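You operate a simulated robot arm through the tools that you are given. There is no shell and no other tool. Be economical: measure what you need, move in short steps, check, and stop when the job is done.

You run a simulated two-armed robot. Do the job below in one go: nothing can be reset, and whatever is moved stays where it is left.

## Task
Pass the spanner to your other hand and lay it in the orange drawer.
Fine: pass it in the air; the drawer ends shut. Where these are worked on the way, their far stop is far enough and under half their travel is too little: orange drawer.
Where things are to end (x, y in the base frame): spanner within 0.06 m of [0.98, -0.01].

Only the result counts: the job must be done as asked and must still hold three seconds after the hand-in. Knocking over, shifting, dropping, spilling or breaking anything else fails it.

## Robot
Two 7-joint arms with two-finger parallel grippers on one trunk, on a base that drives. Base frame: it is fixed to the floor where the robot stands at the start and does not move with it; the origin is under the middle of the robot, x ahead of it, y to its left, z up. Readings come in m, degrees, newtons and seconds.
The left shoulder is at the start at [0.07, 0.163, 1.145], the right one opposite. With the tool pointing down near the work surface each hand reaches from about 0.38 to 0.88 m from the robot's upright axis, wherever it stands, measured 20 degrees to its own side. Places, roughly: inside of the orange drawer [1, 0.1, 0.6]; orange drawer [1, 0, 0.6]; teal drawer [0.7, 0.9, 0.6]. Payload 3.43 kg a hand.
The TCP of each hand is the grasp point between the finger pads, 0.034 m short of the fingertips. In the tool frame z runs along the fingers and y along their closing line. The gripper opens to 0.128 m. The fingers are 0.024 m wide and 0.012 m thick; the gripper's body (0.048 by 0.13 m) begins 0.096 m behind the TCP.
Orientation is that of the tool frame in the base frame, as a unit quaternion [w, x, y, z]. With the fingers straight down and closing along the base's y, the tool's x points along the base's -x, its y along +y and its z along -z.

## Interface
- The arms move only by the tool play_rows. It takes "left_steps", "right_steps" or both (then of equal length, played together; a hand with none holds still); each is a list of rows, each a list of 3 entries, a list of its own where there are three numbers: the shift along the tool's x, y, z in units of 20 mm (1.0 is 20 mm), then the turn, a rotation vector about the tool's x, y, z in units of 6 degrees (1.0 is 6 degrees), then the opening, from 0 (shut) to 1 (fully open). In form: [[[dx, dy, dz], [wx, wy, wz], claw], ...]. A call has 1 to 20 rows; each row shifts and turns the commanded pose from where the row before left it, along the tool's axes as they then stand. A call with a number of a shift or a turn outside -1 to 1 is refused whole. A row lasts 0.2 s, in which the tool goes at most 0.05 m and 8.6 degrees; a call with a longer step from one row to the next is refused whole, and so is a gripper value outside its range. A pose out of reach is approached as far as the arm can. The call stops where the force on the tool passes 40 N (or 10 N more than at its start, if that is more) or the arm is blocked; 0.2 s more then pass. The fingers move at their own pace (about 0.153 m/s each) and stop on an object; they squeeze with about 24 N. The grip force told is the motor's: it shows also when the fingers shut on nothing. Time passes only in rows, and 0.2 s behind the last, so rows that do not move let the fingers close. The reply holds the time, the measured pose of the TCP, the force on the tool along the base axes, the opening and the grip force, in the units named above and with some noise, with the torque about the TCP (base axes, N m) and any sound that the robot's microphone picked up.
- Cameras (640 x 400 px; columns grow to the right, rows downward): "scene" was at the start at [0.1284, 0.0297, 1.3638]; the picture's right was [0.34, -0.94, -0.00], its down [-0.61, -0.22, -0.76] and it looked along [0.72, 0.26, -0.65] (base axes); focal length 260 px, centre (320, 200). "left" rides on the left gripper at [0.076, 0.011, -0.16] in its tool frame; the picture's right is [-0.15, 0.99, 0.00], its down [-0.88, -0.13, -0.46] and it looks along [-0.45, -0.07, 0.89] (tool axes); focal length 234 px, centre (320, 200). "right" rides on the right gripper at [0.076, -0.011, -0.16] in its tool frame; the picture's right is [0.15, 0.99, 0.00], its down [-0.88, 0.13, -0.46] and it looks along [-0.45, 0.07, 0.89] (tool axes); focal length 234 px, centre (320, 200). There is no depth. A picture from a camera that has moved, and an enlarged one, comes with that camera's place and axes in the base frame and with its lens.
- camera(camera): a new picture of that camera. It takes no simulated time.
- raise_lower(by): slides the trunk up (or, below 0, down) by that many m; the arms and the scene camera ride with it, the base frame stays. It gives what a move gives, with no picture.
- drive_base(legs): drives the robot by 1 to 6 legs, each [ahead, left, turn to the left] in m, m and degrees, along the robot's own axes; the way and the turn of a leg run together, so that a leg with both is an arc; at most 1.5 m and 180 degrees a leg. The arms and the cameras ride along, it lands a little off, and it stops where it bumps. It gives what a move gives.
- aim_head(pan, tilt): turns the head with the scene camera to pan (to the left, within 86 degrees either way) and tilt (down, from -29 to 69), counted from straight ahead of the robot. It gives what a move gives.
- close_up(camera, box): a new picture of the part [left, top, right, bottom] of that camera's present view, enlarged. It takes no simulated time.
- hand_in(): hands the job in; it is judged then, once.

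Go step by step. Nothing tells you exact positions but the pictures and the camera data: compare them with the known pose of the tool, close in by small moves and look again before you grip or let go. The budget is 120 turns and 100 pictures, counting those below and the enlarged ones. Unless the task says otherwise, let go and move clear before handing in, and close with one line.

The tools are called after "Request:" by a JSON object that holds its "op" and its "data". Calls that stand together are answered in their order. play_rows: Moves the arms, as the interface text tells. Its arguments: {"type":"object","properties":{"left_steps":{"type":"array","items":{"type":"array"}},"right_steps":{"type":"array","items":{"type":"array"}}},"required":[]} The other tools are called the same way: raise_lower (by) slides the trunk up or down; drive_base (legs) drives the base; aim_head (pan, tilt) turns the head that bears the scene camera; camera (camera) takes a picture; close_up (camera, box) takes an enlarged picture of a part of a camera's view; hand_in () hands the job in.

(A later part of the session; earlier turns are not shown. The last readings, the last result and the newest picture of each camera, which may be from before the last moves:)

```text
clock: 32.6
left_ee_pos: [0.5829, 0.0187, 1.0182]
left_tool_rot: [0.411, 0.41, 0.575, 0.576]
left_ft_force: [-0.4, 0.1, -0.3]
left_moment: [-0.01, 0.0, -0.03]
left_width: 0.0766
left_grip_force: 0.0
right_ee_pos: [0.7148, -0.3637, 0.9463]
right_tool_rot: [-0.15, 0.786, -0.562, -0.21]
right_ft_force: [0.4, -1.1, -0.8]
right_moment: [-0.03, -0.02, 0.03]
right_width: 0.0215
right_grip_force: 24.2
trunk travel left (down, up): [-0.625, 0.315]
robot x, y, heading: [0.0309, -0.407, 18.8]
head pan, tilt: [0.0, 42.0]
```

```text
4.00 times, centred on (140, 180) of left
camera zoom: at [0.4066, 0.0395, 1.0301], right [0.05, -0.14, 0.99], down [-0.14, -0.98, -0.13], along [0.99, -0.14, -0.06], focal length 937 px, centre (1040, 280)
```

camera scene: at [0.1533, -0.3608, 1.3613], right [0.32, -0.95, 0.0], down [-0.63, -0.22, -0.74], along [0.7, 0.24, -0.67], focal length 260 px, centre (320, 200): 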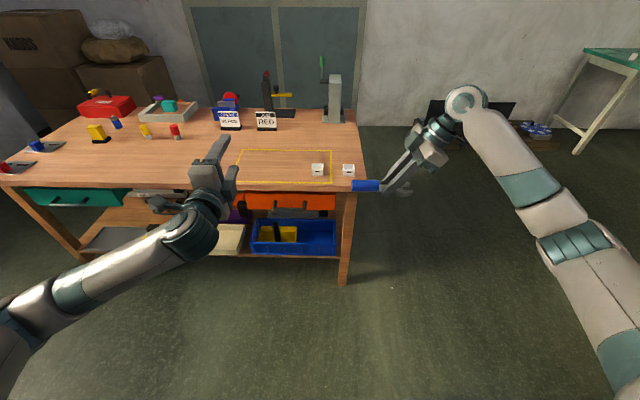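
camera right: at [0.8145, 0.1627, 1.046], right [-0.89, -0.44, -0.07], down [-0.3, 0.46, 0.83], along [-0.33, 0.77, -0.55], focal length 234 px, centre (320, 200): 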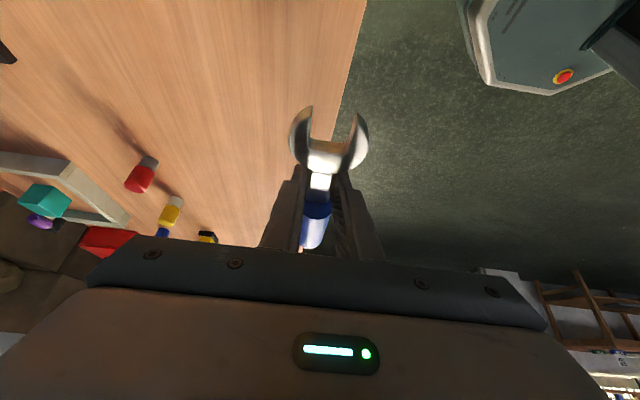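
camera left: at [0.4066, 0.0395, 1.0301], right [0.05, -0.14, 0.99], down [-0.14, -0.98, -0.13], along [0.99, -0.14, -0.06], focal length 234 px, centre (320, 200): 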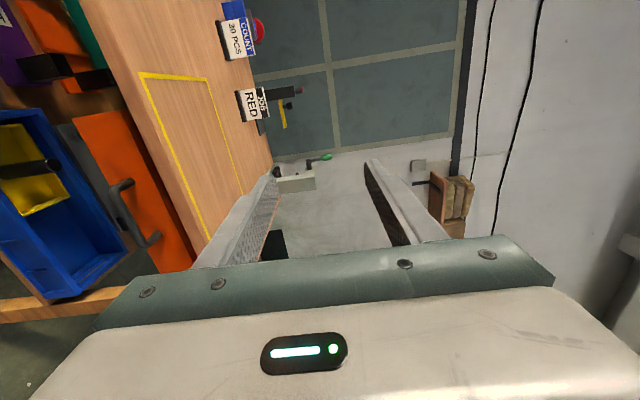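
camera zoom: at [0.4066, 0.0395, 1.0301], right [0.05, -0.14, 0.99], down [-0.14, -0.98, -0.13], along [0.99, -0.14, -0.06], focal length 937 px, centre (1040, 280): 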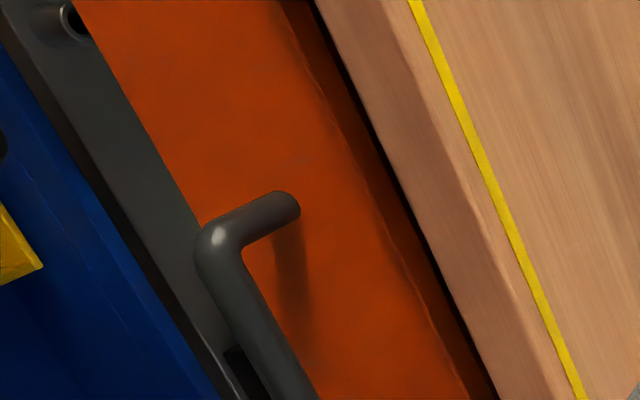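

Triangulation puts the handle bar's middle at about [0.803, -0.010, 0.65], 0.12 m wide. Both hands are clear of the table front, so I lower the trunk 0.3 m.

Request:
{"op": "raise_lower", "data": {"by": -0.3}}

Request:
{"op": "camera", "data": {"camera": "left"}}

Request:
{"op": "camera", "data": {"camera": "scene"}}

```text
clock: 35.6
left_ee_pos: [0.5828, 0.0188, 0.7188]
left_tool_rot: [0.411, 0.41, 0.576, 0.576]
left_ft_force: [0.0, -0.5, -0.2]
left_moment: [0.03, -0.02, 0.01]
left_width: 0.0771
left_grip_force: 0.1
right_ee_pos: [0.7147, -0.365, 0.6472]
right_tool_rot: [-0.151, 0.786, -0.561, -0.211]
right_ft_force: [-0.2, -0.1, 0.7]
right_moment: [0.01, -0.04, -0.01]
right_width: 0.0217
right_grip_force: 23.6
trunk travel left (down, up): [-0.325, 0.615]
robot x, y, heading: [0.0298, -0.4067, 18.9]
head pan, tilt: [0.0, 42.0]
```

```text
64 pictures are left
camera left: at [0.4065, 0.0395, 0.7301], right [0.05, -0.14, 0.99], down [-0.15, -0.98, -0.13], along [0.99, -0.14, -0.07], focal length 234 px, centre (320, 200)
```

left: 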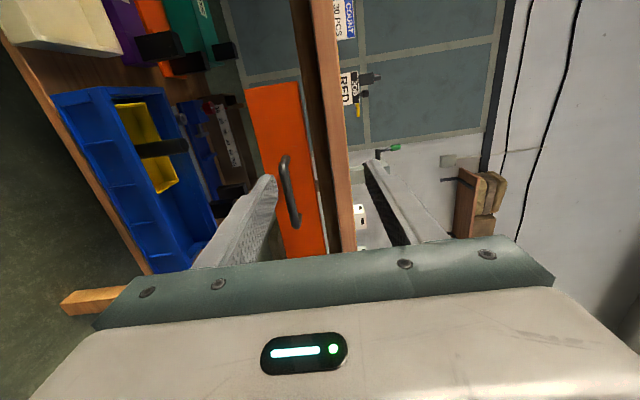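

```text
63 pictures are left
camera scene: at [0.1531, -0.3611, 1.0613], right [0.32, -0.95, 0.0], down [-0.63, -0.22, -0.74], along [0.7, 0.24, -0.67], focal length 260 px, centre (320, 200)
```

scene: 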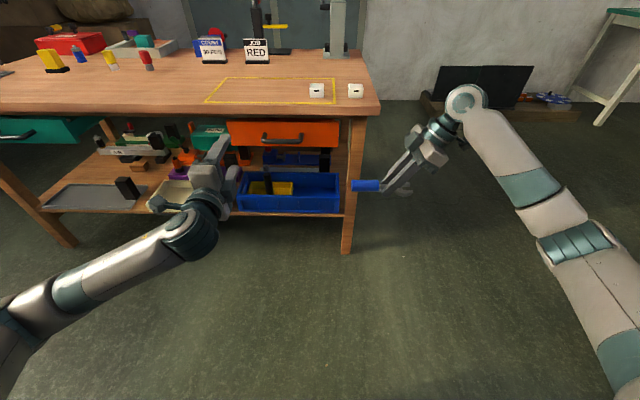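

The handle height 0.65 is confirmed. I bring the left hand in line with the bar, about 8 cm short.

Request:
{"op": "play_rows", "data": {"left_steps": [[[-1, -0.7, 0], [0, 0, 0], 0.6], [[-1, -0.7, 0], [0, 0, 0], 0.6], [[-1, -0.7, 0], [0, 0, 0], 0.6], [[-1, -0.7, 0], [0, 0, 0], 0.6], [[-0.75, -0.7, 0], [0, 0, 0], 0.6], [[0, 0, 1], [0, 0, 0], 0.6], [[0, 0, 1], [0, 0, 0], 0.6], [[0, 0, 1], [0, 0, 0], 0.6], [[0, 0, 1], [0, 0, 0], 0.6], [[0, 0, 1], [0, 0, 0], 0.6]]}}

Request:
{"op": "camera", "data": {"camera": "left"}}

Request:
{"op": "close_up", "data": {"camera": "scene", "box": [200, 90, 360, 190]}}

```text
clock: 37.8
left_ee_pos: [0.7079, -0.0397, 0.6478]
left_tool_rot: [0.411, 0.41, 0.576, 0.576]
left_ft_force: [0.2, -0.8, 0.5]
left_moment: [-0.04, 0.0, -0.01]
left_width: 0.0769
left_grip_force: 0.1
right_ee_pos: [0.7143, -0.365, 0.6466]
right_tool_rot: [-0.149, 0.786, -0.561, -0.211]
right_ft_force: [-0.5, -0.2, 0.4]
right_moment: [-0.04, 0.0, -0.01]
right_width: 0.0214
right_grip_force: 23.5
trunk travel left (down, up): [-0.325, 0.615]
robot x, y, heading: [0.0264, -0.4011, 18.9]
head pan, tilt: [0.0, 42.0]
```

```text
62 pictures are left
camera left: at [0.5331, -0.018, 0.6606], right [0.05, -0.14, 0.99], down [-0.14, -0.98, -0.13], along [0.99, -0.14, -0.07], focal length 234 px, centre (320, 200)
```

left: 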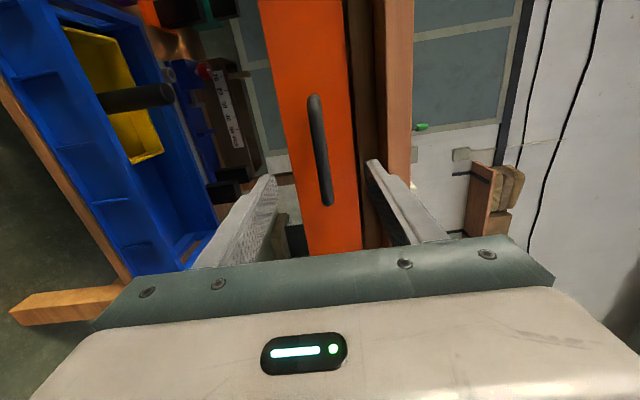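

```text
4.00 times, centred on (280, 140) of scene
camera zoom: at [0.1533, -0.3611, 1.0612], right [0.32, -0.95, 0.0], down [-0.63, -0.22, -0.74], along [0.7, 0.24, -0.67], focal length 1038 px, centre (480, 440)
```

zoom: 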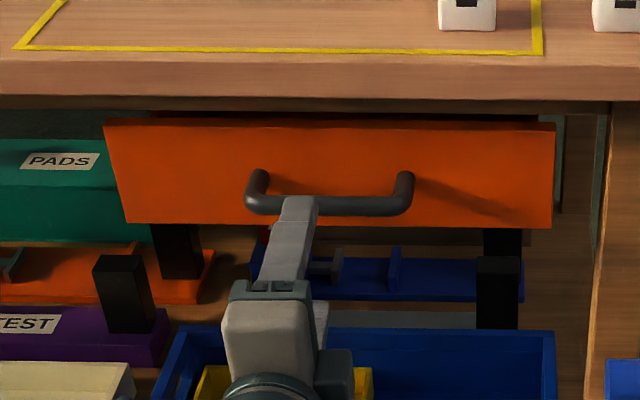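

The bar is well aligned between the jaws. I advance 8.5 cm and close.

Request:
{"op": "play_rows", "data": {"left_steps": [[[0, 0, 1], [0, 0, 0], 0.6], [[0, 0, 1], [0, 0, 0], 0.6], [[0, 0, 1], [0, 0, 0], 0.6], [[0, 0, 1], [0, 0, 0], 0.6], [[0, 0, 0.3], [0, 0, 0], 0.6]]}}

Request:
{"op": "camera", "data": {"camera": "left"}}

Request:
{"op": "close_up", "data": {"camera": "scene", "box": [200, 90, 360, 190]}}

```text
clock: 39.0
left_ee_pos: [0.7894, -0.012, 0.6488]
left_tool_rot: [0.411, 0.411, 0.575, 0.576]
left_ft_force: [0.2, -0.2, 0.2]
left_moment: [-0.01, -0.01, 0.0]
left_width: 0.0769
left_grip_force: 0.0
right_ee_pos: [0.7147, -0.3644, 0.6457]
right_tool_rot: [-0.15, 0.786, -0.562, -0.21]
right_ft_force: [0.7, -0.5, 1.1]
right_moment: [-0.03, -0.02, -0.01]
right_width: 0.0214
right_grip_force: 24.4
trunk travel left (down, up): [-0.325, 0.615]
robot x, y, heading: [0.0256, -0.4038, 19.0]
head pan, tilt: [0.0, 42.0]
```

```text
60 pictures are left
camera left: at [0.6132, 0.0098, 0.6603], right [0.05, -0.14, 0.99], down [-0.15, -0.98, -0.13], along [0.99, -0.14, -0.07], focal length 234 px, centre (320, 200)
```

left: 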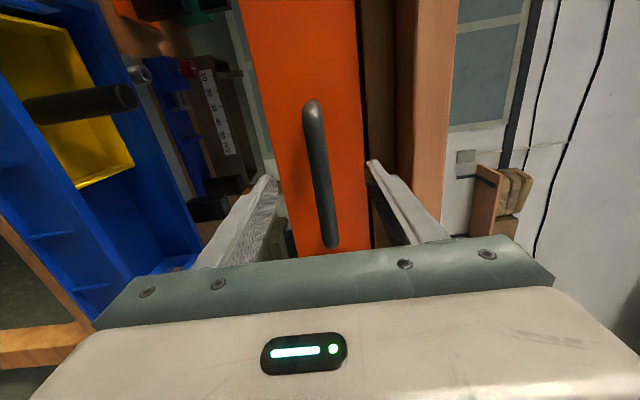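

```text
4.00 times, centred on (280, 140) of scene
camera zoom: at [0.1533, -0.3611, 1.0613], right [0.32, -0.95, 0.0], down [-0.63, -0.22, -0.74], along [0.7, 0.24, -0.67], focal length 1038 px, centre (480, 440)
```

zoom: 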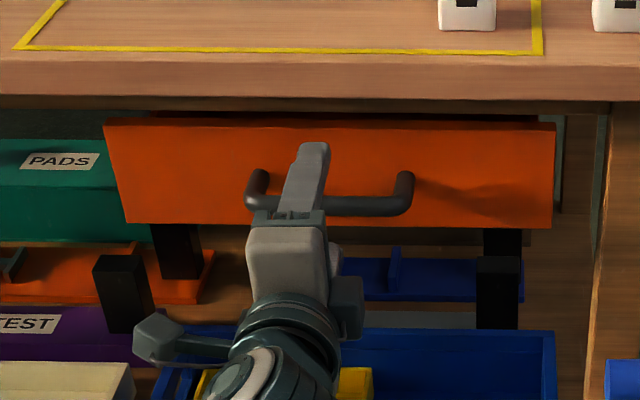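

Request:
{"op": "play_rows", "data": {"left_steps": [[[0, 0, 0.2], [0, 0, 0], 0.3], [[0, 0, 0], [0, 0, 0], 0], [[0, 0, 0], [0, 0, 0], 0], [[0, 0, 0], [0, 0, 0], 0]]}}

```text
clock: 40.0
left_ee_pos: [0.7919, -0.0099, 0.6494]
left_tool_rot: [0.412, 0.41, 0.574, 0.577]
left_ft_force: [1.8, 1.9, 9.2]
left_moment: [0.04, -0.2, -0.37]
left_width: 0.0156
left_grip_force: 44.5
right_ee_pos: [0.7142, -0.3648, 0.6473]
right_tool_rot: [-0.151, 0.785, -0.562, -0.21]
right_ft_force: [0.3, 0.3, 0.4]
right_moment: [-0.03, -0.02, 0.01]
right_width: 0.0214
right_grip_force: 23.9
trunk travel left (down, up): [-0.325, 0.615]
robot x, y, heading: [0.0281, -0.4015, 18.8]
head pan, tilt: [0.0, 42.0]
```

The bar is gripped (0.016 m). I pull the drawer straight out.

Request:
{"op": "play_rows", "data": {"left_steps": [[[0, 0, -0.6], [0, 0, 0], 0], [[0, 0, -0.7], [0, 0, 0], 0], [[0, 0, -0.7], [0, 0, 0], 0], [[0, 0, -0.7], [0, 0, 0], 0], [[0, 0, -0.7], [0, 0, 0], 0], [[0, 0, -0.7], [0, 0, 0], 0], [[0, 0, -0.7], [0, 0, 0], 0], [[0, 0, -0.7], [0, 0, 0], 0], [[0, 0, -0.7], [0, 0, 0], 0], [[0, 0, -0.7], [0, 0, 0], 0], [[0, 0, -0.7], [0, 0, 0], 0], [[0, 0, -0.7], [0, 0, 0], 0]]}}

Request:
{"op": "camera", "data": {"camera": "scene"}}

```text
clock: 42.6
left_ee_pos: [0.6341, -0.0588, 0.6513]
left_tool_rot: [0.41, 0.408, 0.576, 0.578]
left_ft_force: [-11.2, 32.7, 15.9]
left_moment: [0.13, -0.24, -0.01]
left_width: 0.0156
left_grip_force: 44.8
right_ee_pos: [0.7142, -0.3623, 0.6478]
right_tool_rot: [-0.15, 0.787, -0.561, -0.209]
right_ft_force: [-0.2, 1.0, 0.6]
right_moment: [-0.04, -0.01, -0.01]
right_width: 0.0214
right_grip_force: 24.4
trunk travel left (down, up): [-0.325, 0.615]
robot x, y, heading: [0.0294, -0.403, 18.8]
head pan, tilt: [0.0, 42.0]
```

```text
58 pictures are left
camera scene: at [0.1509, -0.359, 1.0616], right [0.32, -0.95, 0.0], down [-0.63, -0.22, -0.74], along [0.7, 0.24, -0.67], focal length 260 px, centre (320, 200)
```

scene: 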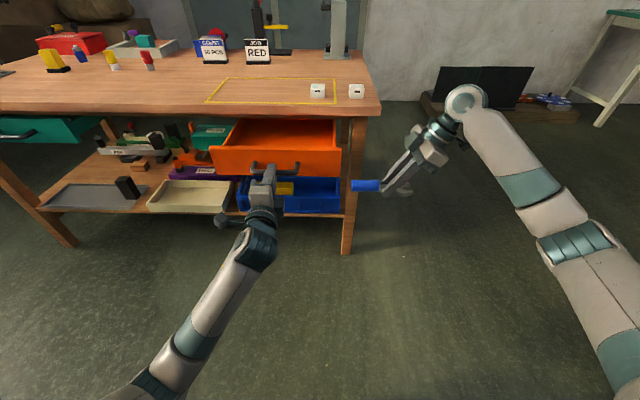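

The drawer slid 0.165 m; side force says its axis is about 17°, slightly off my tool axis. I relieve sideways and keep pulling to find the stop.

Request:
{"op": "play_rows", "data": {"left_steps": [[[0.25, 0, 0], [0, 0, 0], 0], [[0.02, 0, -0.6], [0, 0, 0], 0], [[0.02, 0, -0.6], [0, 0, 0], 0], [[0.02, 0, -0.6], [0, 0, 0], 0], [[0.02, 0, -0.6], [0, 0, 0], 0], [[0.02, 0, -0.6], [0, 0, 0], 0], [[0.02, 0, -0.6], [0, 0, 0], 0]]}}

Request:
{"op": "camera", "data": {"camera": "scene"}}

```text
clock: 44.2
left_ee_pos: [0.5646, -0.0816, 0.6504]
left_tool_rot: [0.413, 0.412, 0.574, 0.575]
left_ft_force: [-1.4, 2.4, 19.8]
left_moment: [0.08, -0.33, -1.34]
left_width: 0.0156
left_grip_force: 45.0
right_ee_pos: [0.7127, -0.3646, 0.647]
right_tool_rot: [-0.152, 0.785, -0.562, -0.21]
right_ft_force: [0.1, 0.0, -0.9]
right_moment: [-0.04, 0.01, 0.04]
right_width: 0.0214
right_grip_force: 24.4
trunk travel left (down, up): [-0.325, 0.615]
robot x, y, heading: [0.0319, -0.4055, 18.6]
head pan, tilt: [0.0, 42.0]
```

```text
57 pictures are left
camera scene: at [0.1516, -0.3618, 1.0616], right [0.32, -0.95, 0.0], down [-0.63, -0.22, -0.74], along [0.7, 0.24, -0.67], focal length 260 px, centre (320, 200)
```

scene: 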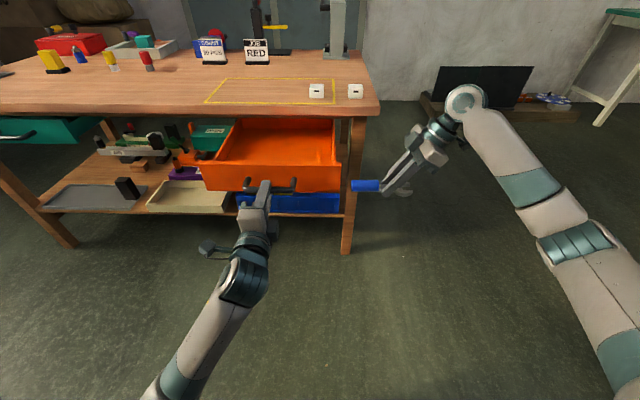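

Request:
{"op": "play_rows", "data": {"left_steps": [[[0.02, 0.05, -0.5], [0, 0, 0], 0], [[0.02, 0.05, -0.5], [0, 0, 0], 0], [[0.02, 0, -0.5], [0, 0, 0], 0], [[0.02, 0, -0.5], [0, 0, 0], 0], [[0.02, 0, -0.5], [0, 0, 0], 0], [[0.02, 0, -0.5], [0, 0, 0], 0]]}}

Request:
{"op": "camera", "data": {"camera": "scene"}}

```text
clock: 45.0
left_ee_pos: [0.5394, -0.0901, 0.6498]
left_tool_rot: [0.412, 0.411, 0.575, 0.575]
left_ft_force: [7.1, -2.1, 1.1]
left_moment: [0.05, -0.05, 0.81]
left_width: 0.0158
left_grip_force: 45.0
right_ee_pos: [0.715, -0.3665, 0.6472]
right_tool_rot: [-0.15, 0.785, -0.562, -0.211]
right_ft_force: [-0.7, -1.1, 0.5]
right_moment: [-0.07, -0.01, -0.02]
right_width: 0.0217
right_grip_force: 24.3
trunk travel left (down, up): [-0.325, 0.615]
robot x, y, heading: [0.0297, -0.4045, 18.9]
head pan, tilt: [0.0, 42.0]
stopped in row 4 (left hand): the force on the tool passed its limit at 47 N (the readings are from after the stop); the commanded pose is now the measured one
```

```text
56 pictures are left
camera scene: at [0.1534, -0.3617, 1.061], right [0.32, -0.95, 0.0], down [-0.63, -0.22, -0.74], along [0.7, 0.24, -0.67], focal length 260 px, centre (320, 200)
```

scene: 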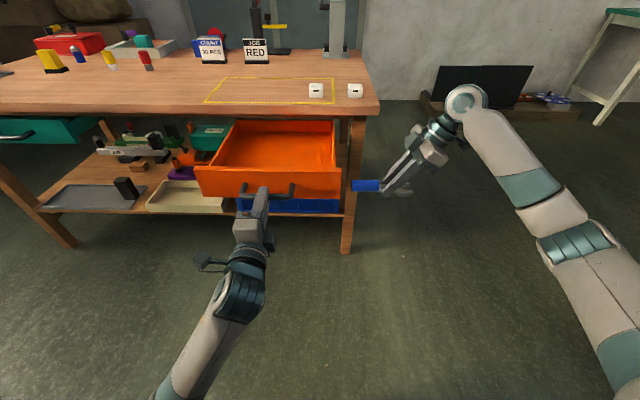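

The drawer hit its far stop: travel ≈ 0.265 m along 17.6°. So the lay-down spot in the open drawer is about [0.72, -0.08]. I raise the right hand, keeping the left on the handle, and look inside.

Request:
{"op": "play_rows", "data": {"right_steps": [[[-0.5, 0, -0.866], [0, 0, 0], 0], [[-0.5, 0, -0.866], [0, 0, 0], 0], [[-0.5, 0, -0.866], [0, 0, 0], 0], [[-0.5, 0, -0.866], [0, 0, 0], 0], [[-0.5, 0, -0.866], [0, 0, 0], 0], [[-0.5, 0, -0.866], [0, 0, 0], 0], [[-0.5, 0, -0.866], [0, 0, 0], 0], [[-0.5, 0, -0.866], [0, 0, 0], 0], [[-0.5, 0, -0.866], [0, 0, 0], 0], [[-0.5, 0, -0.866], [0, 0, 0], 0], [[-0.5, 0, -0.866], [0, 0, 0], 0], [[-0.5, 0, -0.866], [0, 0, 0], 0]]}}

Request:
{"op": "close_up", "data": {"camera": "scene", "box": [180, 90, 372, 210]}}

Request:
{"op": "camera", "data": {"camera": "right"}}

```text
clock: 47.6
left_ee_pos: [0.5389, -0.0891, 0.6505]
left_tool_rot: [0.411, 0.411, 0.575, 0.575]
left_ft_force: [5.9, -1.7, 4.4]
left_moment: [-0.01, 0.0, -0.51]
left_width: 0.0155
left_grip_force: 44.7
right_ee_pos: [0.7144, -0.3647, 0.8866]
right_tool_rot: [-0.151, 0.785, -0.562, -0.211]
right_ft_force: [0.4, 0.2, -0.4]
right_moment: [-0.07, -0.01, 0.02]
right_width: 0.0214
right_grip_force: 24.2
trunk travel left (down, up): [-0.325, 0.615]
robot x, y, heading: [0.0281, -0.4054, 18.6]
head pan, tilt: [0.0, 42.0]
```

```text
3.33 times, centred on (276, 150) of scene
camera zoom: at [0.1538, -0.3617, 1.0612], right [0.32, -0.95, 0.0], down [-0.63, -0.22, -0.74], along [0.7, 0.24, -0.67], focal length 865 px, centre (467, 367)
```

zoom: 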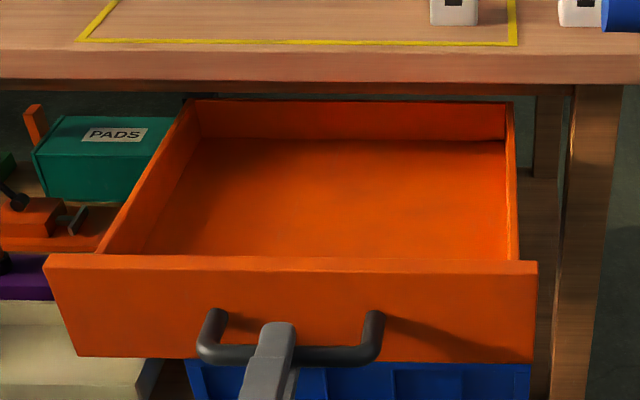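

```text
54 pictures are left
camera right: at [0.7738, -0.4992, 0.9858], right [-0.9, -0.44, -0.07], down [-0.3, 0.46, 0.84], along [-0.33, 0.77, -0.55], focal length 234 px, centre (320, 200)
```

right: 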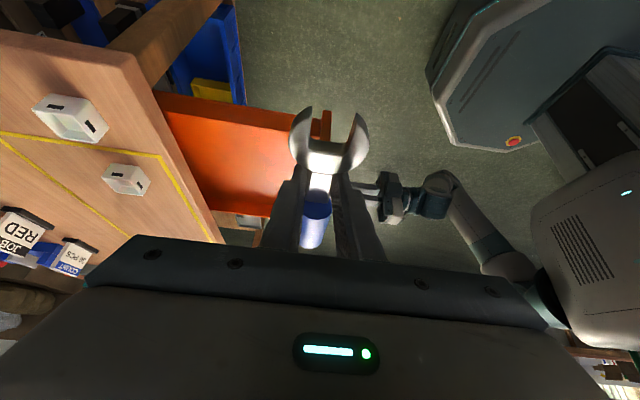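

The drawer interior spans roughly d 0.56–0.88 with the floor near z 0.62 and rim near 0.70. I bring the right hand over the lay-down spot at height.

Request:
{"op": "play_rows", "data": {"right_steps": [[[-0.82, -0.364, 0.473], [0, 0, 0], 0], [[-0.82, -0.364, 0.473], [0, 0, 0], 0], [[-0.82, -0.364, 0.473], [0, 0, 0], 0], [[-0.82, -0.364, 0.473], [0, 0, 0], 0], [[-0.82, -0.364, 0.473], [0, 0, 0], 0], [[-0.82, -0.364, 0.473], [0, 0, 0], 0], [[-0.82, -0.364, 0.473], [0, 0, 0], 0], [[-0.82, -0.364, 0.473], [0, 0, 0], 0], [[-0.82, -0.364, 0.473], [0, 0, 0], 0], [[-0.82, -0.364, 0.473], [0, 0, 0], 0], [[-0.82, -0.364, 0.473], [0, 0, 0], 0], [[-0.82, -0.364, 0.473], [0, 0, 0], 0], [[-0.82, -0.364, 0.473], [0, 0, 0], 0], [[-0.82, -0.364, 0.473], [0, 0, 0], 0]]}}

Request:
{"op": "camera", "data": {"camera": "scene"}}

Request:
{"op": "camera", "data": {"camera": "right"}}

```text
clock: 50.6
left_ee_pos: [0.5394, -0.0904, 0.6512]
left_tool_rot: [0.411, 0.412, 0.575, 0.575]
left_ft_force: [5.6, -0.1, 6.1]
left_moment: [-0.01, -0.15, -1.41]
left_width: 0.0157
left_grip_force: 45.3
right_ee_pos: [0.7248, -0.0816, 0.8837]
right_tool_rot: [-0.15, 0.786, -0.562, -0.21]
right_ft_force: [-0.8, -0.2, -1.1]
right_moment: [-0.02, 0.02, -0.02]
right_width: 0.0211
right_grip_force: 24.3
trunk travel left (down, up): [-0.325, 0.615]
robot x, y, heading: [0.0276, -0.407, 18.7]
head pan, tilt: [0.0, 42.0]
```

```text
53 pictures are left
camera scene: at [0.1537, -0.3615, 1.0612], right [0.32, -0.95, 0.0], down [-0.63, -0.22, -0.74], along [0.7, 0.24, -0.67], focal length 260 px, centre (320, 200)
```

scene: 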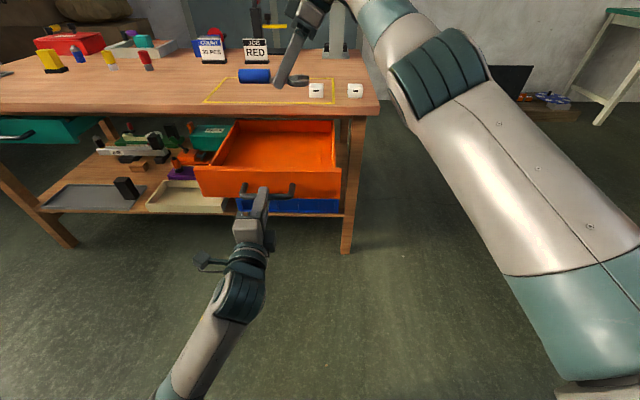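

```text
52 pictures are left
camera right: at [0.7835, -0.2156, 0.9844], right [-0.9, -0.44, -0.07], down [-0.3, 0.46, 0.83], along [-0.33, 0.77, -0.55], focal length 234 px, centre (320, 200)
```

right: 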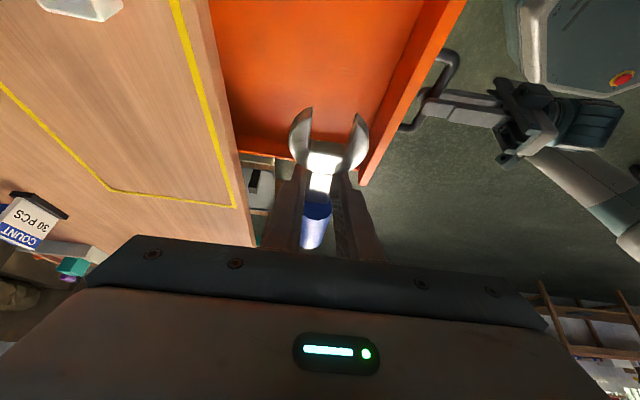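

The spanner is above the drawer interior. I lower straight down 0.17 m and check.

Request:
{"op": "play_rows", "data": {"right_steps": [[[0.5, 0, 0.866], [0, 0, 0], 0], [[0.5, 0, 0.866], [0, 0, 0], 0], [[0.5, 0, 0.866], [0, 0, 0], 0], [[0.5, 0, 0.866], [0, 0, 0], 0], [[0.5, 0, 0.866], [0, 0, 0], 0], [[0.5, 0, 0.866], [0, 0, 0], 0], [[0.5, 0, 0.866], [0, 0, 0], 0], [[0.5, 0, 0.866], [0, 0, 0], 0]]}}

Request:
{"op": "camera", "data": {"camera": "scene"}}

Request:
{"op": "camera", "data": {"camera": "right"}}

```text
clock: 52.4
left_ee_pos: [0.5389, -0.0893, 0.6504]
left_tool_rot: [0.411, 0.411, 0.575, 0.576]
left_ft_force: [11.7, -3.1, 6.1]
left_moment: [0.03, -0.2, -0.02]
left_width: 0.0159
left_grip_force: 44.5
right_ee_pos: [0.7249, -0.0823, 0.7271]
right_tool_rot: [-0.152, 0.785, -0.562, -0.21]
right_ft_force: [-0.7, -0.8, 0.5]
right_moment: [-0.05, 0.0, 0.0]
right_width: 0.0215
right_grip_force: 24.1
trunk travel left (down, up): [-0.325, 0.615]
robot x, y, heading: [0.0294, -0.4057, 18.6]
head pan, tilt: [0.0, 42.0]
```

```text
51 pictures are left
camera scene: at [0.1537, -0.3618, 1.0613], right [0.32, -0.95, 0.0], down [-0.63, -0.22, -0.74], along [0.7, 0.24, -0.67], focal length 260 px, centre (320, 200)
```

scene: 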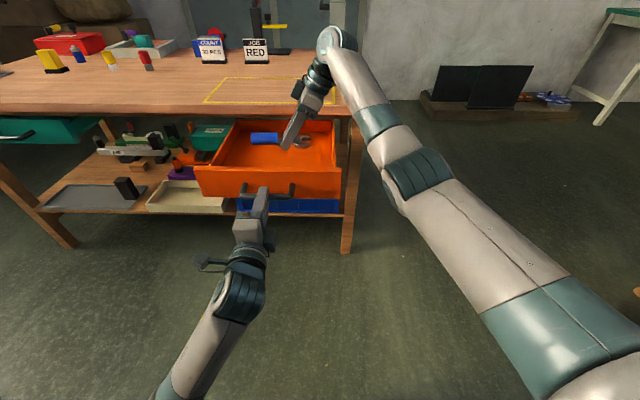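

```text
50 pictures are left
camera right: at [0.7835, -0.2157, 0.826], right [-0.9, -0.44, -0.07], down [-0.3, 0.46, 0.84], along [-0.33, 0.77, -0.54], focal length 234 px, centre (320, 200)
```

right: 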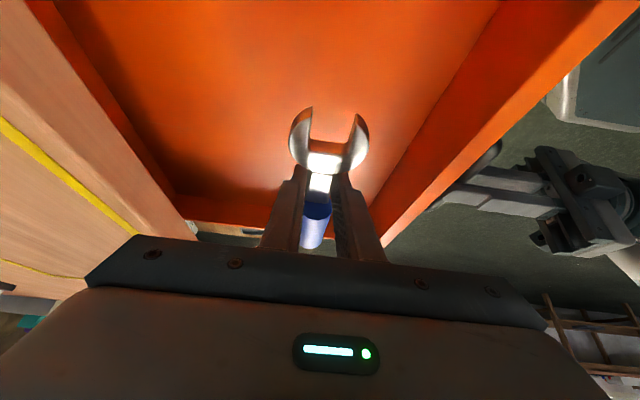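

Going well; the spanner is entering the drawer with space around it. I lower further, gently.

Request:
{"op": "play_rows", "data": {"right_steps": [[[0.5, 0, 0.866], [0, 0, 0], 0], [[0.5, 0, 0.866], [0, 0, 0], 0], [[0.25, 0, 0.433], [0, 0, 0], 0]]}}

Request:
{"op": "close_up", "data": {"camera": "scene", "box": [180, 90, 372, 210]}}

Request:
{"op": "camera", "data": {"camera": "right"}}

```text
clock: 53.2
left_ee_pos: [0.5396, -0.089, 0.6493]
left_tool_rot: [0.411, 0.411, 0.575, 0.576]
left_ft_force: [11.1, -3.0, 6.5]
left_moment: [-0.01, -0.12, -0.04]
left_width: 0.016
left_grip_force: 45.1
right_ee_pos: [0.7265, -0.0819, 0.6753]
right_tool_rot: [-0.15, 0.786, -0.561, -0.211]
right_ft_force: [0.5, 0.1, -0.1]
right_moment: [-0.06, -0.03, 0.01]
right_width: 0.0214
right_grip_force: 23.7
trunk travel left (down, up): [-0.325, 0.615]
robot x, y, heading: [0.0265, -0.4053, 19.0]
head pan, tilt: [0.0, 42.0]
```

```text
3.33 times, centred on (276, 150) of scene
camera zoom: at [0.1537, -0.3617, 1.0613], right [0.32, -0.95, 0.0], down [-0.63, -0.22, -0.74], along [0.7, 0.24, -0.67], focal length 865 px, centre (467, 367)
```

zoom: 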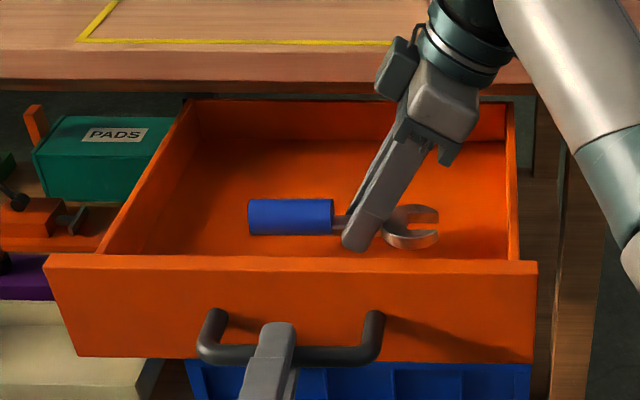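

```text
48 pictures are left
camera right: at [0.7846, -0.216, 0.7743], right [-0.9, -0.44, -0.07], down [-0.3, 0.46, 0.83], along [-0.33, 0.77, -0.55], focal length 234 px, centre (320, 200)
```

right: 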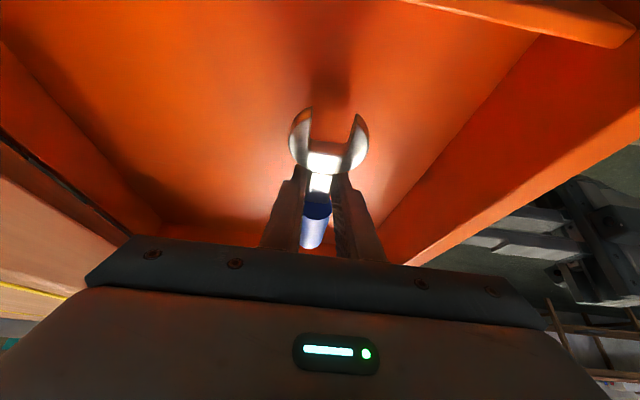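

Still above the floor. I lower in 4 mm steps until contact.

Request:
{"op": "play_rows", "data": {"right_steps": [[[0.1, 0, 0.173], [0, 0, 0], 0], [[0.1, 0, 0.173], [0, 0, 0], 0], [[0.1, 0, 0.173], [0, 0, 0], 0], [[0.1, 0, 0.173], [0, 0, 0], 0], [[0.1, 0, 0.173], [0, 0, 0], 0]]}}

Request:
{"op": "close_up", "data": {"camera": "scene", "box": [220, 110, 348, 190]}}

```text
clock: 54.4
left_ee_pos: [0.5387, -0.0904, 0.6512]
left_tool_rot: [0.41, 0.412, 0.576, 0.575]
left_ft_force: [22.4, 4.6, -1.0]
left_moment: [-0.16, -0.02, -0.97]
left_width: 0.0153
left_grip_force: 45.2
right_ee_pos: [0.7252, -0.0821, 0.6605]
right_tool_rot: [-0.153, 0.786, -0.561, -0.211]
right_ft_force: [-4.3, -7.2, 23.8]
right_moment: [-0.26, 0.51, 0.0]
right_width: 0.0216
right_grip_force: 23.6
trunk travel left (down, up): [-0.325, 0.615]
robot x, y, heading: [0.0263, -0.4054, 19.1]
head pan, tilt: [0.0, 42.0]
```

```text
5.00 times, centred on (284, 150) of scene
camera zoom: at [0.1526, -0.3625, 1.0618], right [0.32, -0.95, 0.0], down [-0.63, -0.21, -0.74], along [0.7, 0.24, -0.67], focal length 1297 px, centre (500, 450)
```

zoom: 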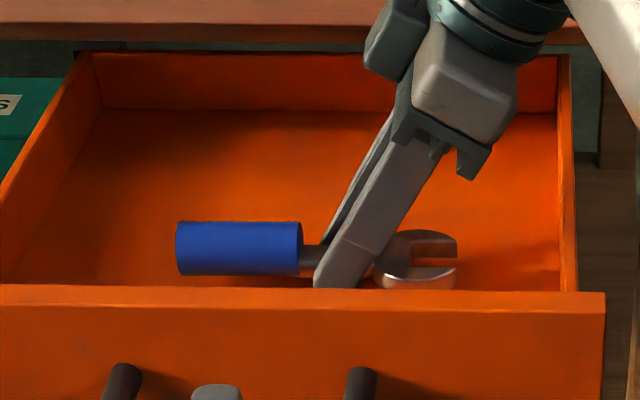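

The right fingertips touch the floor; the spanner is about 5 mm above it or less. I ease off slightly, open, and rise straight up.

Request:
{"op": "play_rows", "data": {"right_steps": [[[-0.07, 0, -0.12], [0, 0, 0], 0], [[0, 0, 0], [0, 0, 0], 0.15], [[0, 0, 0], [0, 0, 0], 0.25], [[0, 0, 0], [0, 0, 0], 0.8], [[0, 0, 0], [0, 0, 0], 0.8], [[0, 0, 0], [0, 0, 0], 0.8]]}}

Request:
{"op": "camera", "data": {"camera": "right"}}

Request:
{"op": "close_up", "data": {"camera": "scene", "box": [220, 110, 348, 190]}}

```text
clock: 55.8
left_ee_pos: [0.5395, -0.0892, 0.6504]
left_tool_rot: [0.411, 0.412, 0.574, 0.576]
left_ft_force: [17.7, 6.2, -5.3]
left_moment: [-0.15, 0.08, -0.29]
left_width: 0.0157
left_grip_force: 44.9
right_ee_pos: [0.7269, -0.0818, 0.6604]
right_tool_rot: [-0.151, 0.785, -0.562, -0.211]
right_ft_force: [13.0, -5.4, 30.7]
right_moment: [-0.49, 1.13, 0.4]
right_width: 0.0966
right_grip_force: 0.1
trunk travel left (down, up): [-0.325, 0.615]
robot x, y, heading: [0.0297, -0.4062, 18.8]
head pan, tilt: [0.0, 42.0]
```

```text
46 pictures are left
camera right: at [0.7847, -0.2162, 0.7595], right [-0.9, -0.44, -0.08], down [-0.3, 0.46, 0.84], along [-0.33, 0.77, -0.54], focal length 234 px, centre (320, 200)
```

right: 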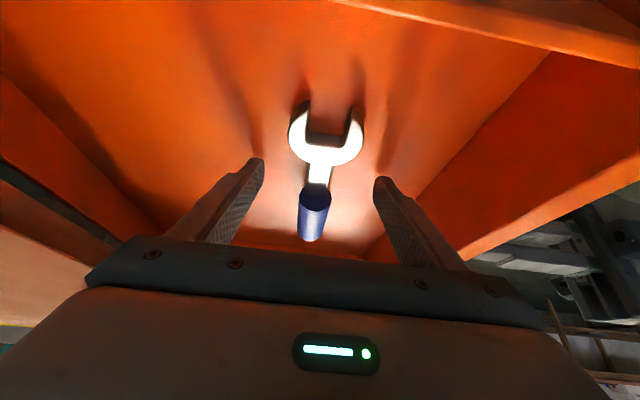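

```text
5.00 times, centred on (284, 150) of scene
camera zoom: at [0.1532, -0.3622, 1.0614], right [0.32, -0.95, 0.0], down [-0.63, -0.21, -0.74], along [0.7, 0.24, -0.67], focal length 1297 px, centre (500, 450)
```

zoom: 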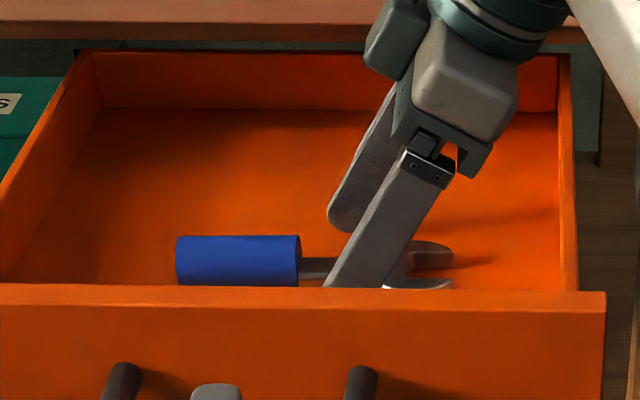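

The spanner lies on the drawer floor, released. I raise the right hand straight up and clear.

Request:
{"op": "play_rows", "data": {"right_steps": [[[-0.25, 0, -0.433], [0, 0, 0], 0.8], [[-0.5, 0, -0.866], [0, 0, 0], 0.8], [[-0.5, 0, -0.866], [0, 0, 0], 0.8], [[-0.5, 0, -0.866], [0, 0, 0], 0.8], [[-0.5, 0, -0.866], [0, 0, 0], 0.8], [[-0.5, 0, -0.866], [0, 0, 0], 0.8], [[-0.5, 0, -0.866], [0, 0, 0], 0.8], [[-0.5, 0, -0.866], [0, 0, 0], 0.8], [[-0.5, 0, -0.866], [0, 0, 0], 0.8], [[-0.5, 0, -0.866], [0, 0, 0], 0.8], [[-0.5, 0, -0.866], [0, 0, 0], 0.8], [[-0.5, 0, -0.866], [0, 0, 0], 0.8]]}}

Request:
{"op": "camera", "data": {"camera": "scene"}}

Request:
{"op": "close_up", "data": {"camera": "scene", "box": [220, 110, 348, 190]}}

```text
clock: 58.4
left_ee_pos: [0.5386, -0.0898, 0.6506]
left_tool_rot: [0.411, 0.411, 0.576, 0.575]
left_ft_force: [3.2, -3.4, 3.7]
left_moment: [0.0, 0.11, -0.29]
left_width: 0.0156
left_grip_force: 45.1
right_ee_pos: [0.7238, -0.0817, 0.8901]
right_tool_rot: [-0.151, 0.786, -0.561, -0.211]
right_ft_force: [1.4, -0.6, -1.0]
right_moment: [0.0, 0.01, -0.05]
right_width: 0.1026
right_grip_force: 0.0
trunk travel left (down, up): [-0.325, 0.615]
robot x, y, heading: [0.0284, -0.404, 18.7]
head pan, tilt: [0.0, 42.0]
```

```text
44 pictures are left
camera scene: at [0.1536, -0.3616, 1.0612], right [0.32, -0.95, 0.0], down [-0.63, -0.22, -0.74], along [0.7, 0.24, -0.67], focal length 260 px, centre (320, 200)
```

scene: 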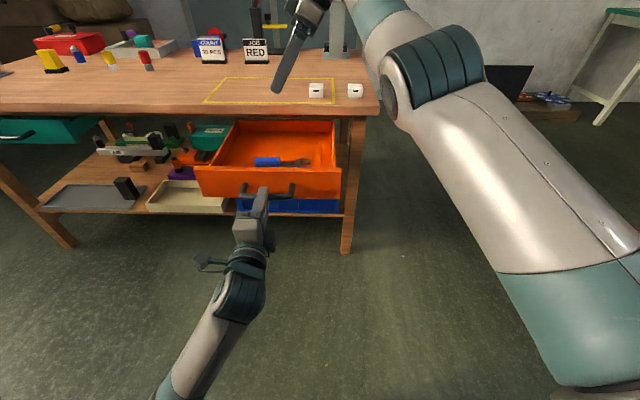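

```text
5.00 times, centred on (284, 150) of scene
camera zoom: at [0.1536, -0.3616, 1.0612], right [0.32, -0.95, 0.0], down [-0.63, -0.22, -0.74], along [0.7, 0.24, -0.67], focal length 1297 px, centre (500, 450)
```

zoom: 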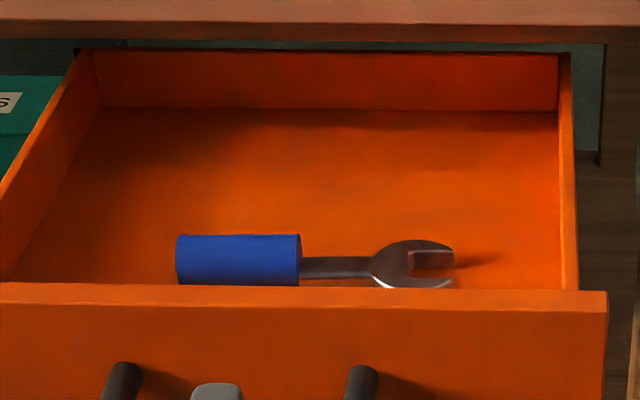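

The spanner lies flat. Projected to the shut position its centre is about [0.962, 0.021], ~0.036 m off the target – inside tolerance but I'd like margin, so I re-grip and shift it about 3 cm to the right.

Request:
{"op": "play_rows", "data": {"right_steps": [[[0.5, 0, 0.866], [0, 0, 0], 0.8], [[0.5, 0, 0.866], [0, 0, 0], 0.8], [[0.5, 0, 0.866], [0, 0, 0], 0.8], [[0.5, 0, 0.866], [0, 0, 0], 0.8], [[0.5, 0, 0.866], [0, 0, 0], 0.8], [[0.5, 0, 0.866], [0, 0, 0], 0.8], [[0.5, 0, 0.866], [0, 0, 0], 0.8], [[0.5, 0, 0.866], [0, 0, 0], 0.8], [[0.5, 0, 0.866], [0, 0, 0], 0.8], [[0.5, 0, 0.866], [0, 0, 0], 0.8], [[0.5, 0, 0.866], [0, 0, 0], 0.8], [[0.12, 0, 0.21], [0, 0, 0], 0.6], [[0, 0, 0], [0, 0, 0], 0.3], [[0, 0, 0], [0, 0, 0], 0.1], [[0, 0, 0], [0, 0, 0], 0], [[0, 0, 0], [0, 0, 0], 0], [[0, 0, 0], [0, 0, 0], 0]]}}

Request:
{"op": "close_up", "data": {"camera": "scene", "box": [220, 110, 348, 190]}}

```text
clock: 62.0
left_ee_pos: [0.5387, -0.0886, 0.6494]
left_tool_rot: [0.411, 0.411, 0.576, 0.575]
left_ft_force: [5.7, -4.4, 2.5]
left_moment: [-0.02, -0.06, -0.12]
left_width: 0.0157
left_grip_force: 44.4
right_ee_pos: [0.7266, -0.0818, 0.6635]
right_tool_rot: [-0.15, 0.785, -0.563, -0.21]
right_ft_force: [-0.1, 0.2, 0.3]
right_moment: [0.0, 0.0, 0.0]
right_width: 0.0215
right_grip_force: 24.2
trunk travel left (down, up): [-0.325, 0.615]
robot x, y, heading: [0.03, -0.4085, 18.8]
head pan, tilt: [0.0, 42.0]
```

```text
5.00 times, centred on (284, 150) of scene
camera zoom: at [0.1535, -0.3617, 1.0613], right [0.32, -0.95, 0.0], down [-0.63, -0.22, -0.74], along [0.7, 0.24, -0.67], focal length 1297 px, centre (500, 450)
```

zoom: 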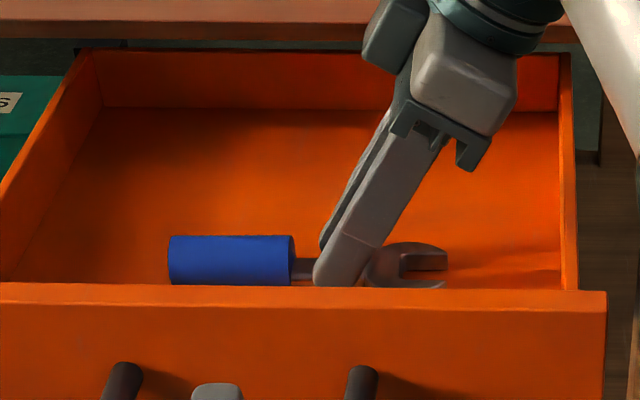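

Request:
{"op": "play_rows", "data": {"right_steps": [[[-0.2, 0, -0.35], [0, 0, 0], 0], [[0.6, -0.2, -0.35], [0, 0, 0], 0], [[0.6, -0.2, -0.35], [0, 0, 0], 0], [[0.26, -0.1, -0.15], [0, 0, 0], 0], [[0, 0, 0], [0, 0, 0], 0]]}}

Request:
{"op": "close_up", "data": {"camera": "scene", "box": [220, 110, 348, 190]}}

```text
clock: 63.2
left_ee_pos: [0.5385, -0.0896, 0.6497]
left_tool_rot: [0.411, 0.412, 0.575, 0.575]
left_ft_force: [2.9, -5.2, 2.5]
left_moment: [0.05, -0.06, -0.16]
left_width: 0.0157
left_grip_force: 45.4
right_ee_pos: [0.7461, -0.1104, 0.6722]
right_tool_rot: [-0.151, 0.785, -0.562, -0.211]
right_ft_force: [0.3, -0.1, -1.5]
right_moment: [-0.08, -0.02, 0.01]
right_width: 0.0215
right_grip_force: 24.6
trunk travel left (down, up): [-0.325, 0.615]
robot x, y, heading: [0.0284, -0.4032, 19.0]
head pan, tilt: [0.0, 42.0]
```

```text
5.00 times, centred on (284, 150) of scene
camera zoom: at [0.1535, -0.3617, 1.0613], right [0.32, -0.95, 0.0], down [-0.63, -0.22, -0.74], along [0.7, 0.24, -0.67], focal length 1297 px, centre (500, 450)
```

zoom: 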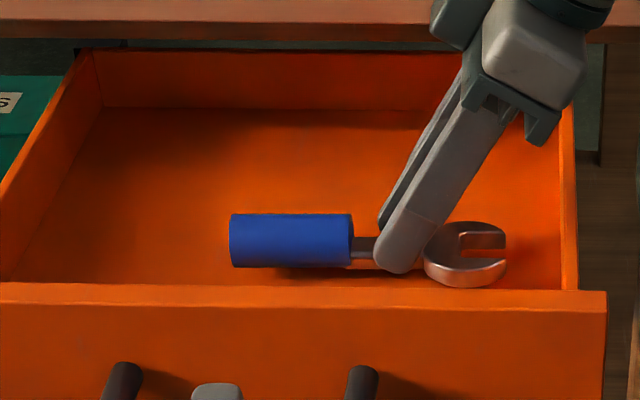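

It has shifted nicely. I lower 8 mm, release, and rise.

Request:
{"op": "play_rows", "data": {"right_steps": [[[0.1, 0, 0.173], [0, 0, 0], 0], [[0.1, 0, 0.173], [0, 0, 0], 0], [[0, 0, 0], [0, 0, 0], 0.2], [[0, 0, 0], [0, 0, 0], 0.35], [[0, 0, 0], [0, 0, 0], 0.75], [[0, 0, 0], [0, 0, 0], 0.75], [[-0.25, 0, -0.433], [0, 0, 0], 0.75], [[-0.5, 0, -0.866], [0, 0, 0], 0.75], [[-0.5, 0, -0.866], [0, 0, 0], 0.75], [[-0.5, 0, -0.866], [0, 0, 0], 0.75], [[-0.5, 0, -0.866], [0, 0, 0], 0.75], [[-0.5, 0, -0.866], [0, 0, 0], 0.75], [[-0.5, 0, -0.866], [0, 0, 0], 0.75], [[-0.5, 0, -0.866], [0, 0, 0], 0.75], [[-0.5, 0, -0.866], [0, 0, 0], 0.75], [[-0.5, 0, -0.866], [0, 0, 0], 0.75], [[-0.5, 0, -0.866], [0, 0, 0], 0.75], [[-0.5, 0, -0.866], [0, 0, 0], 0.75]]}}

Request:
{"op": "close_up", "data": {"camera": "scene", "box": [220, 110, 348, 190]}}

```text
clock: 67.0
left_ee_pos: [0.5395, -0.0887, 0.6507]
left_tool_rot: [0.412, 0.41, 0.575, 0.575]
left_ft_force: [-1.1, -4.2, 2.4]
left_moment: [0.0, 0.2, -0.29]
left_width: 0.0155
left_grip_force: 44.6
right_ee_pos: [0.7436, -0.11, 0.8952]
right_tool_rot: [-0.15, 0.785, -0.562, -0.211]
right_ft_force: [0.8, 0.4, -0.8]
right_moment: [-0.01, 0.0, 0.03]
right_width: 0.0958
right_grip_force: 0.1
trunk travel left (down, up): [-0.325, 0.615]
robot x, y, heading: [0.0253, -0.4034, 18.8]
head pan, tilt: [0.0, 42.0]
```

```text
5.00 times, centred on (284, 150) of scene
camera zoom: at [0.1535, -0.3616, 1.0612], right [0.32, -0.95, 0.0], down [-0.63, -0.22, -0.74], along [0.7, 0.24, -0.67], focal length 1297 px, centre (500, 450)
```

zoom: 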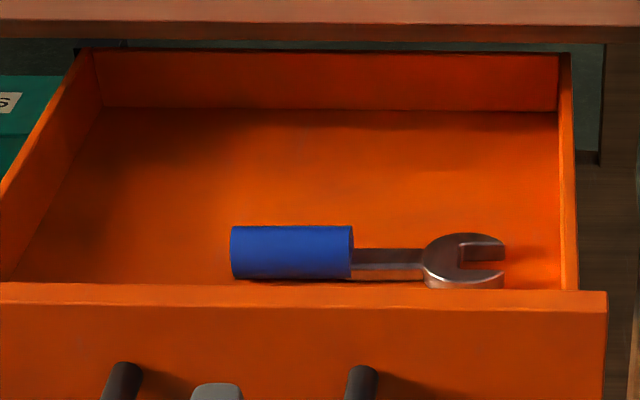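

The spanner's centre is now at ~[0.724, -0.084], nearly exactly on the spot. I push the drawer shut slowly with the left hand.

Request:
{"op": "play_rows", "data": {"left_steps": [[[0, 0, 0.2], [0, 0, 0], 0], [[-0.01, 0, 0.4], [0, 0, 0], 0], [[-0.014, 0, 0.6], [0, 0, 0], 0], [[-0.014, 0, 0.6], [0, 0, 0], 0], [[-0.014, 0, 0.6], [0, 0, 0], 0], [[-0.014, 0, 0.6], [0, 0, 0], 0], [[-0.014, 0, 0.6], [0, 0, 0], 0], [[-0.014, 0, 0.6], [0, 0, 0], 0], [[-0.014, 0, 0.6], [0, 0, 0], 0], [[-0.014, 0, 0.6], [0, 0, 0], 0], [[-0.014, 0, 0.6], [0, 0, 0], 0], [[-0.01, 0, 0.4], [0, 0, 0], 0]]}}

Request:
{"op": "camera", "data": {"camera": "scene"}}

```text
clock: 69.6
left_ee_pos: [0.6607, -0.0519, 0.6512]
left_tool_rot: [0.412, 0.411, 0.575, 0.574]
left_ft_force: [1.0, -5.9, -1.6]
left_moment: [0.02, 0.02, -0.38]
left_width: 0.0155
left_grip_force: 44.8
right_ee_pos: [0.7457, -0.11, 0.8952]
right_tool_rot: [-0.151, 0.786, -0.562, -0.21]
right_ft_force: [0.6, 0.4, -0.2]
right_moment: [0.02, -0.03, 0.0]
right_width: 0.096
right_grip_force: 0.0
trunk travel left (down, up): [-0.325, 0.615]
robot x, y, heading: [0.0313, -0.4038, 18.9]
head pan, tilt: [0.0, 42.0]
```

```text
39 pictures are left
camera scene: at [0.1537, -0.3616, 1.0612], right [0.32, -0.95, 0.0], down [-0.63, -0.22, -0.74], along [0.7, 0.24, -0.67], focal length 260 px, centre (320, 200)
```

scene: 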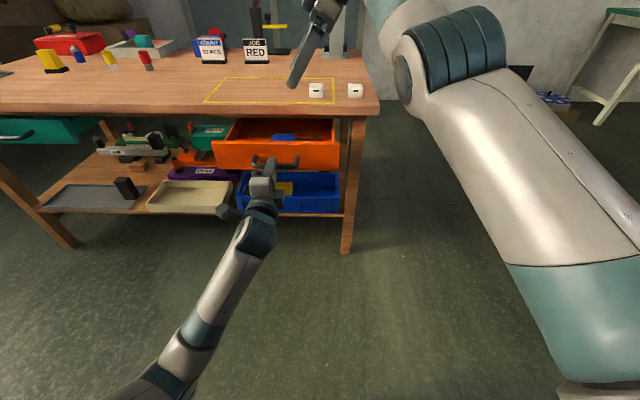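

The drawer is half shut and the spanner rides along. I continue.

Request:
{"op": "play_rows", "data": {"left_steps": [[[-0.01, 0, 0.4], [0, 0, 0], 0], [[-0.014, 0, 0.6], [0, 0, 0], 0], [[-0.014, 0, 0.6], [0, 0, 0], 0], [[-0.014, 0, 0.6], [0, 0, 0], 0], [[-0.014, 0, 0.6], [0, 0, 0], 0], [[-0.014, 0, 0.6], [0, 0, 0], 0], [[-0.014, 0, 0.6], [0, 0, 0], 0], [[-0.014, 0, 0.6], [0, 0, 0], 0], [[-0.014, 0, 0.6], [0, 0, 0], 0], [[-0.014, 0, 0.6], [0, 0, 0], 0], [[-0.014, 0, 0.5], [0, 0, 0], 0], [[-0.014, 0, 0.3], [0, 0, 0], 0], [[0, 0, 0.2], [0, 0, 0], 0], [[0, 0, 0.2], [0, 0, 0], 0], [[0, 0, 0.2], [0, 0, 0], 0], [[0, 0, 0.2], [0, 0, 0], 0]]}}

Request:
{"op": "close_up", "data": {"camera": "scene", "box": [180, 90, 372, 210]}}

```text
clock: 73.0
left_ee_pos: [0.8006, -0.0062, 0.6504]
left_tool_rot: [0.411, 0.411, 0.575, 0.575]
left_ft_force: [-37.2, -14.8, -2.9]
left_moment: [0.11, -0.23, -0.03]
left_width: 0.0149
left_grip_force: 44.7
right_ee_pos: [0.7428, -0.1099, 0.8975]
right_tool_rot: [-0.151, 0.786, -0.561, -0.209]
right_ft_force: [-0.2, -0.6, -0.3]
right_moment: [-0.04, 0.02, 0.02]
right_width: 0.096
right_grip_force: 0.0
trunk travel left (down, up): [-0.325, 0.615]
robot x, y, heading: [0.0288, -0.4027, 18.8]
head pan, tilt: [0.0, 42.0]
```

```text
3.33 times, centred on (276, 150) of scene
camera zoom: at [0.151, -0.3621, 1.0615], right [0.32, -0.95, 0.0], down [-0.63, -0.22, -0.74], along [0.7, 0.24, -0.67], focal length 865 px, centre (467, 367)
```

zoom: 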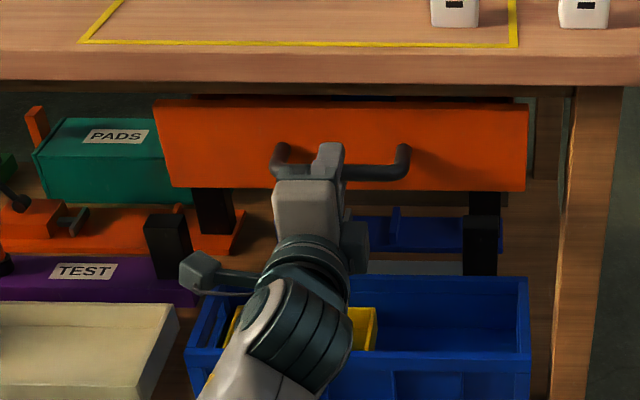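

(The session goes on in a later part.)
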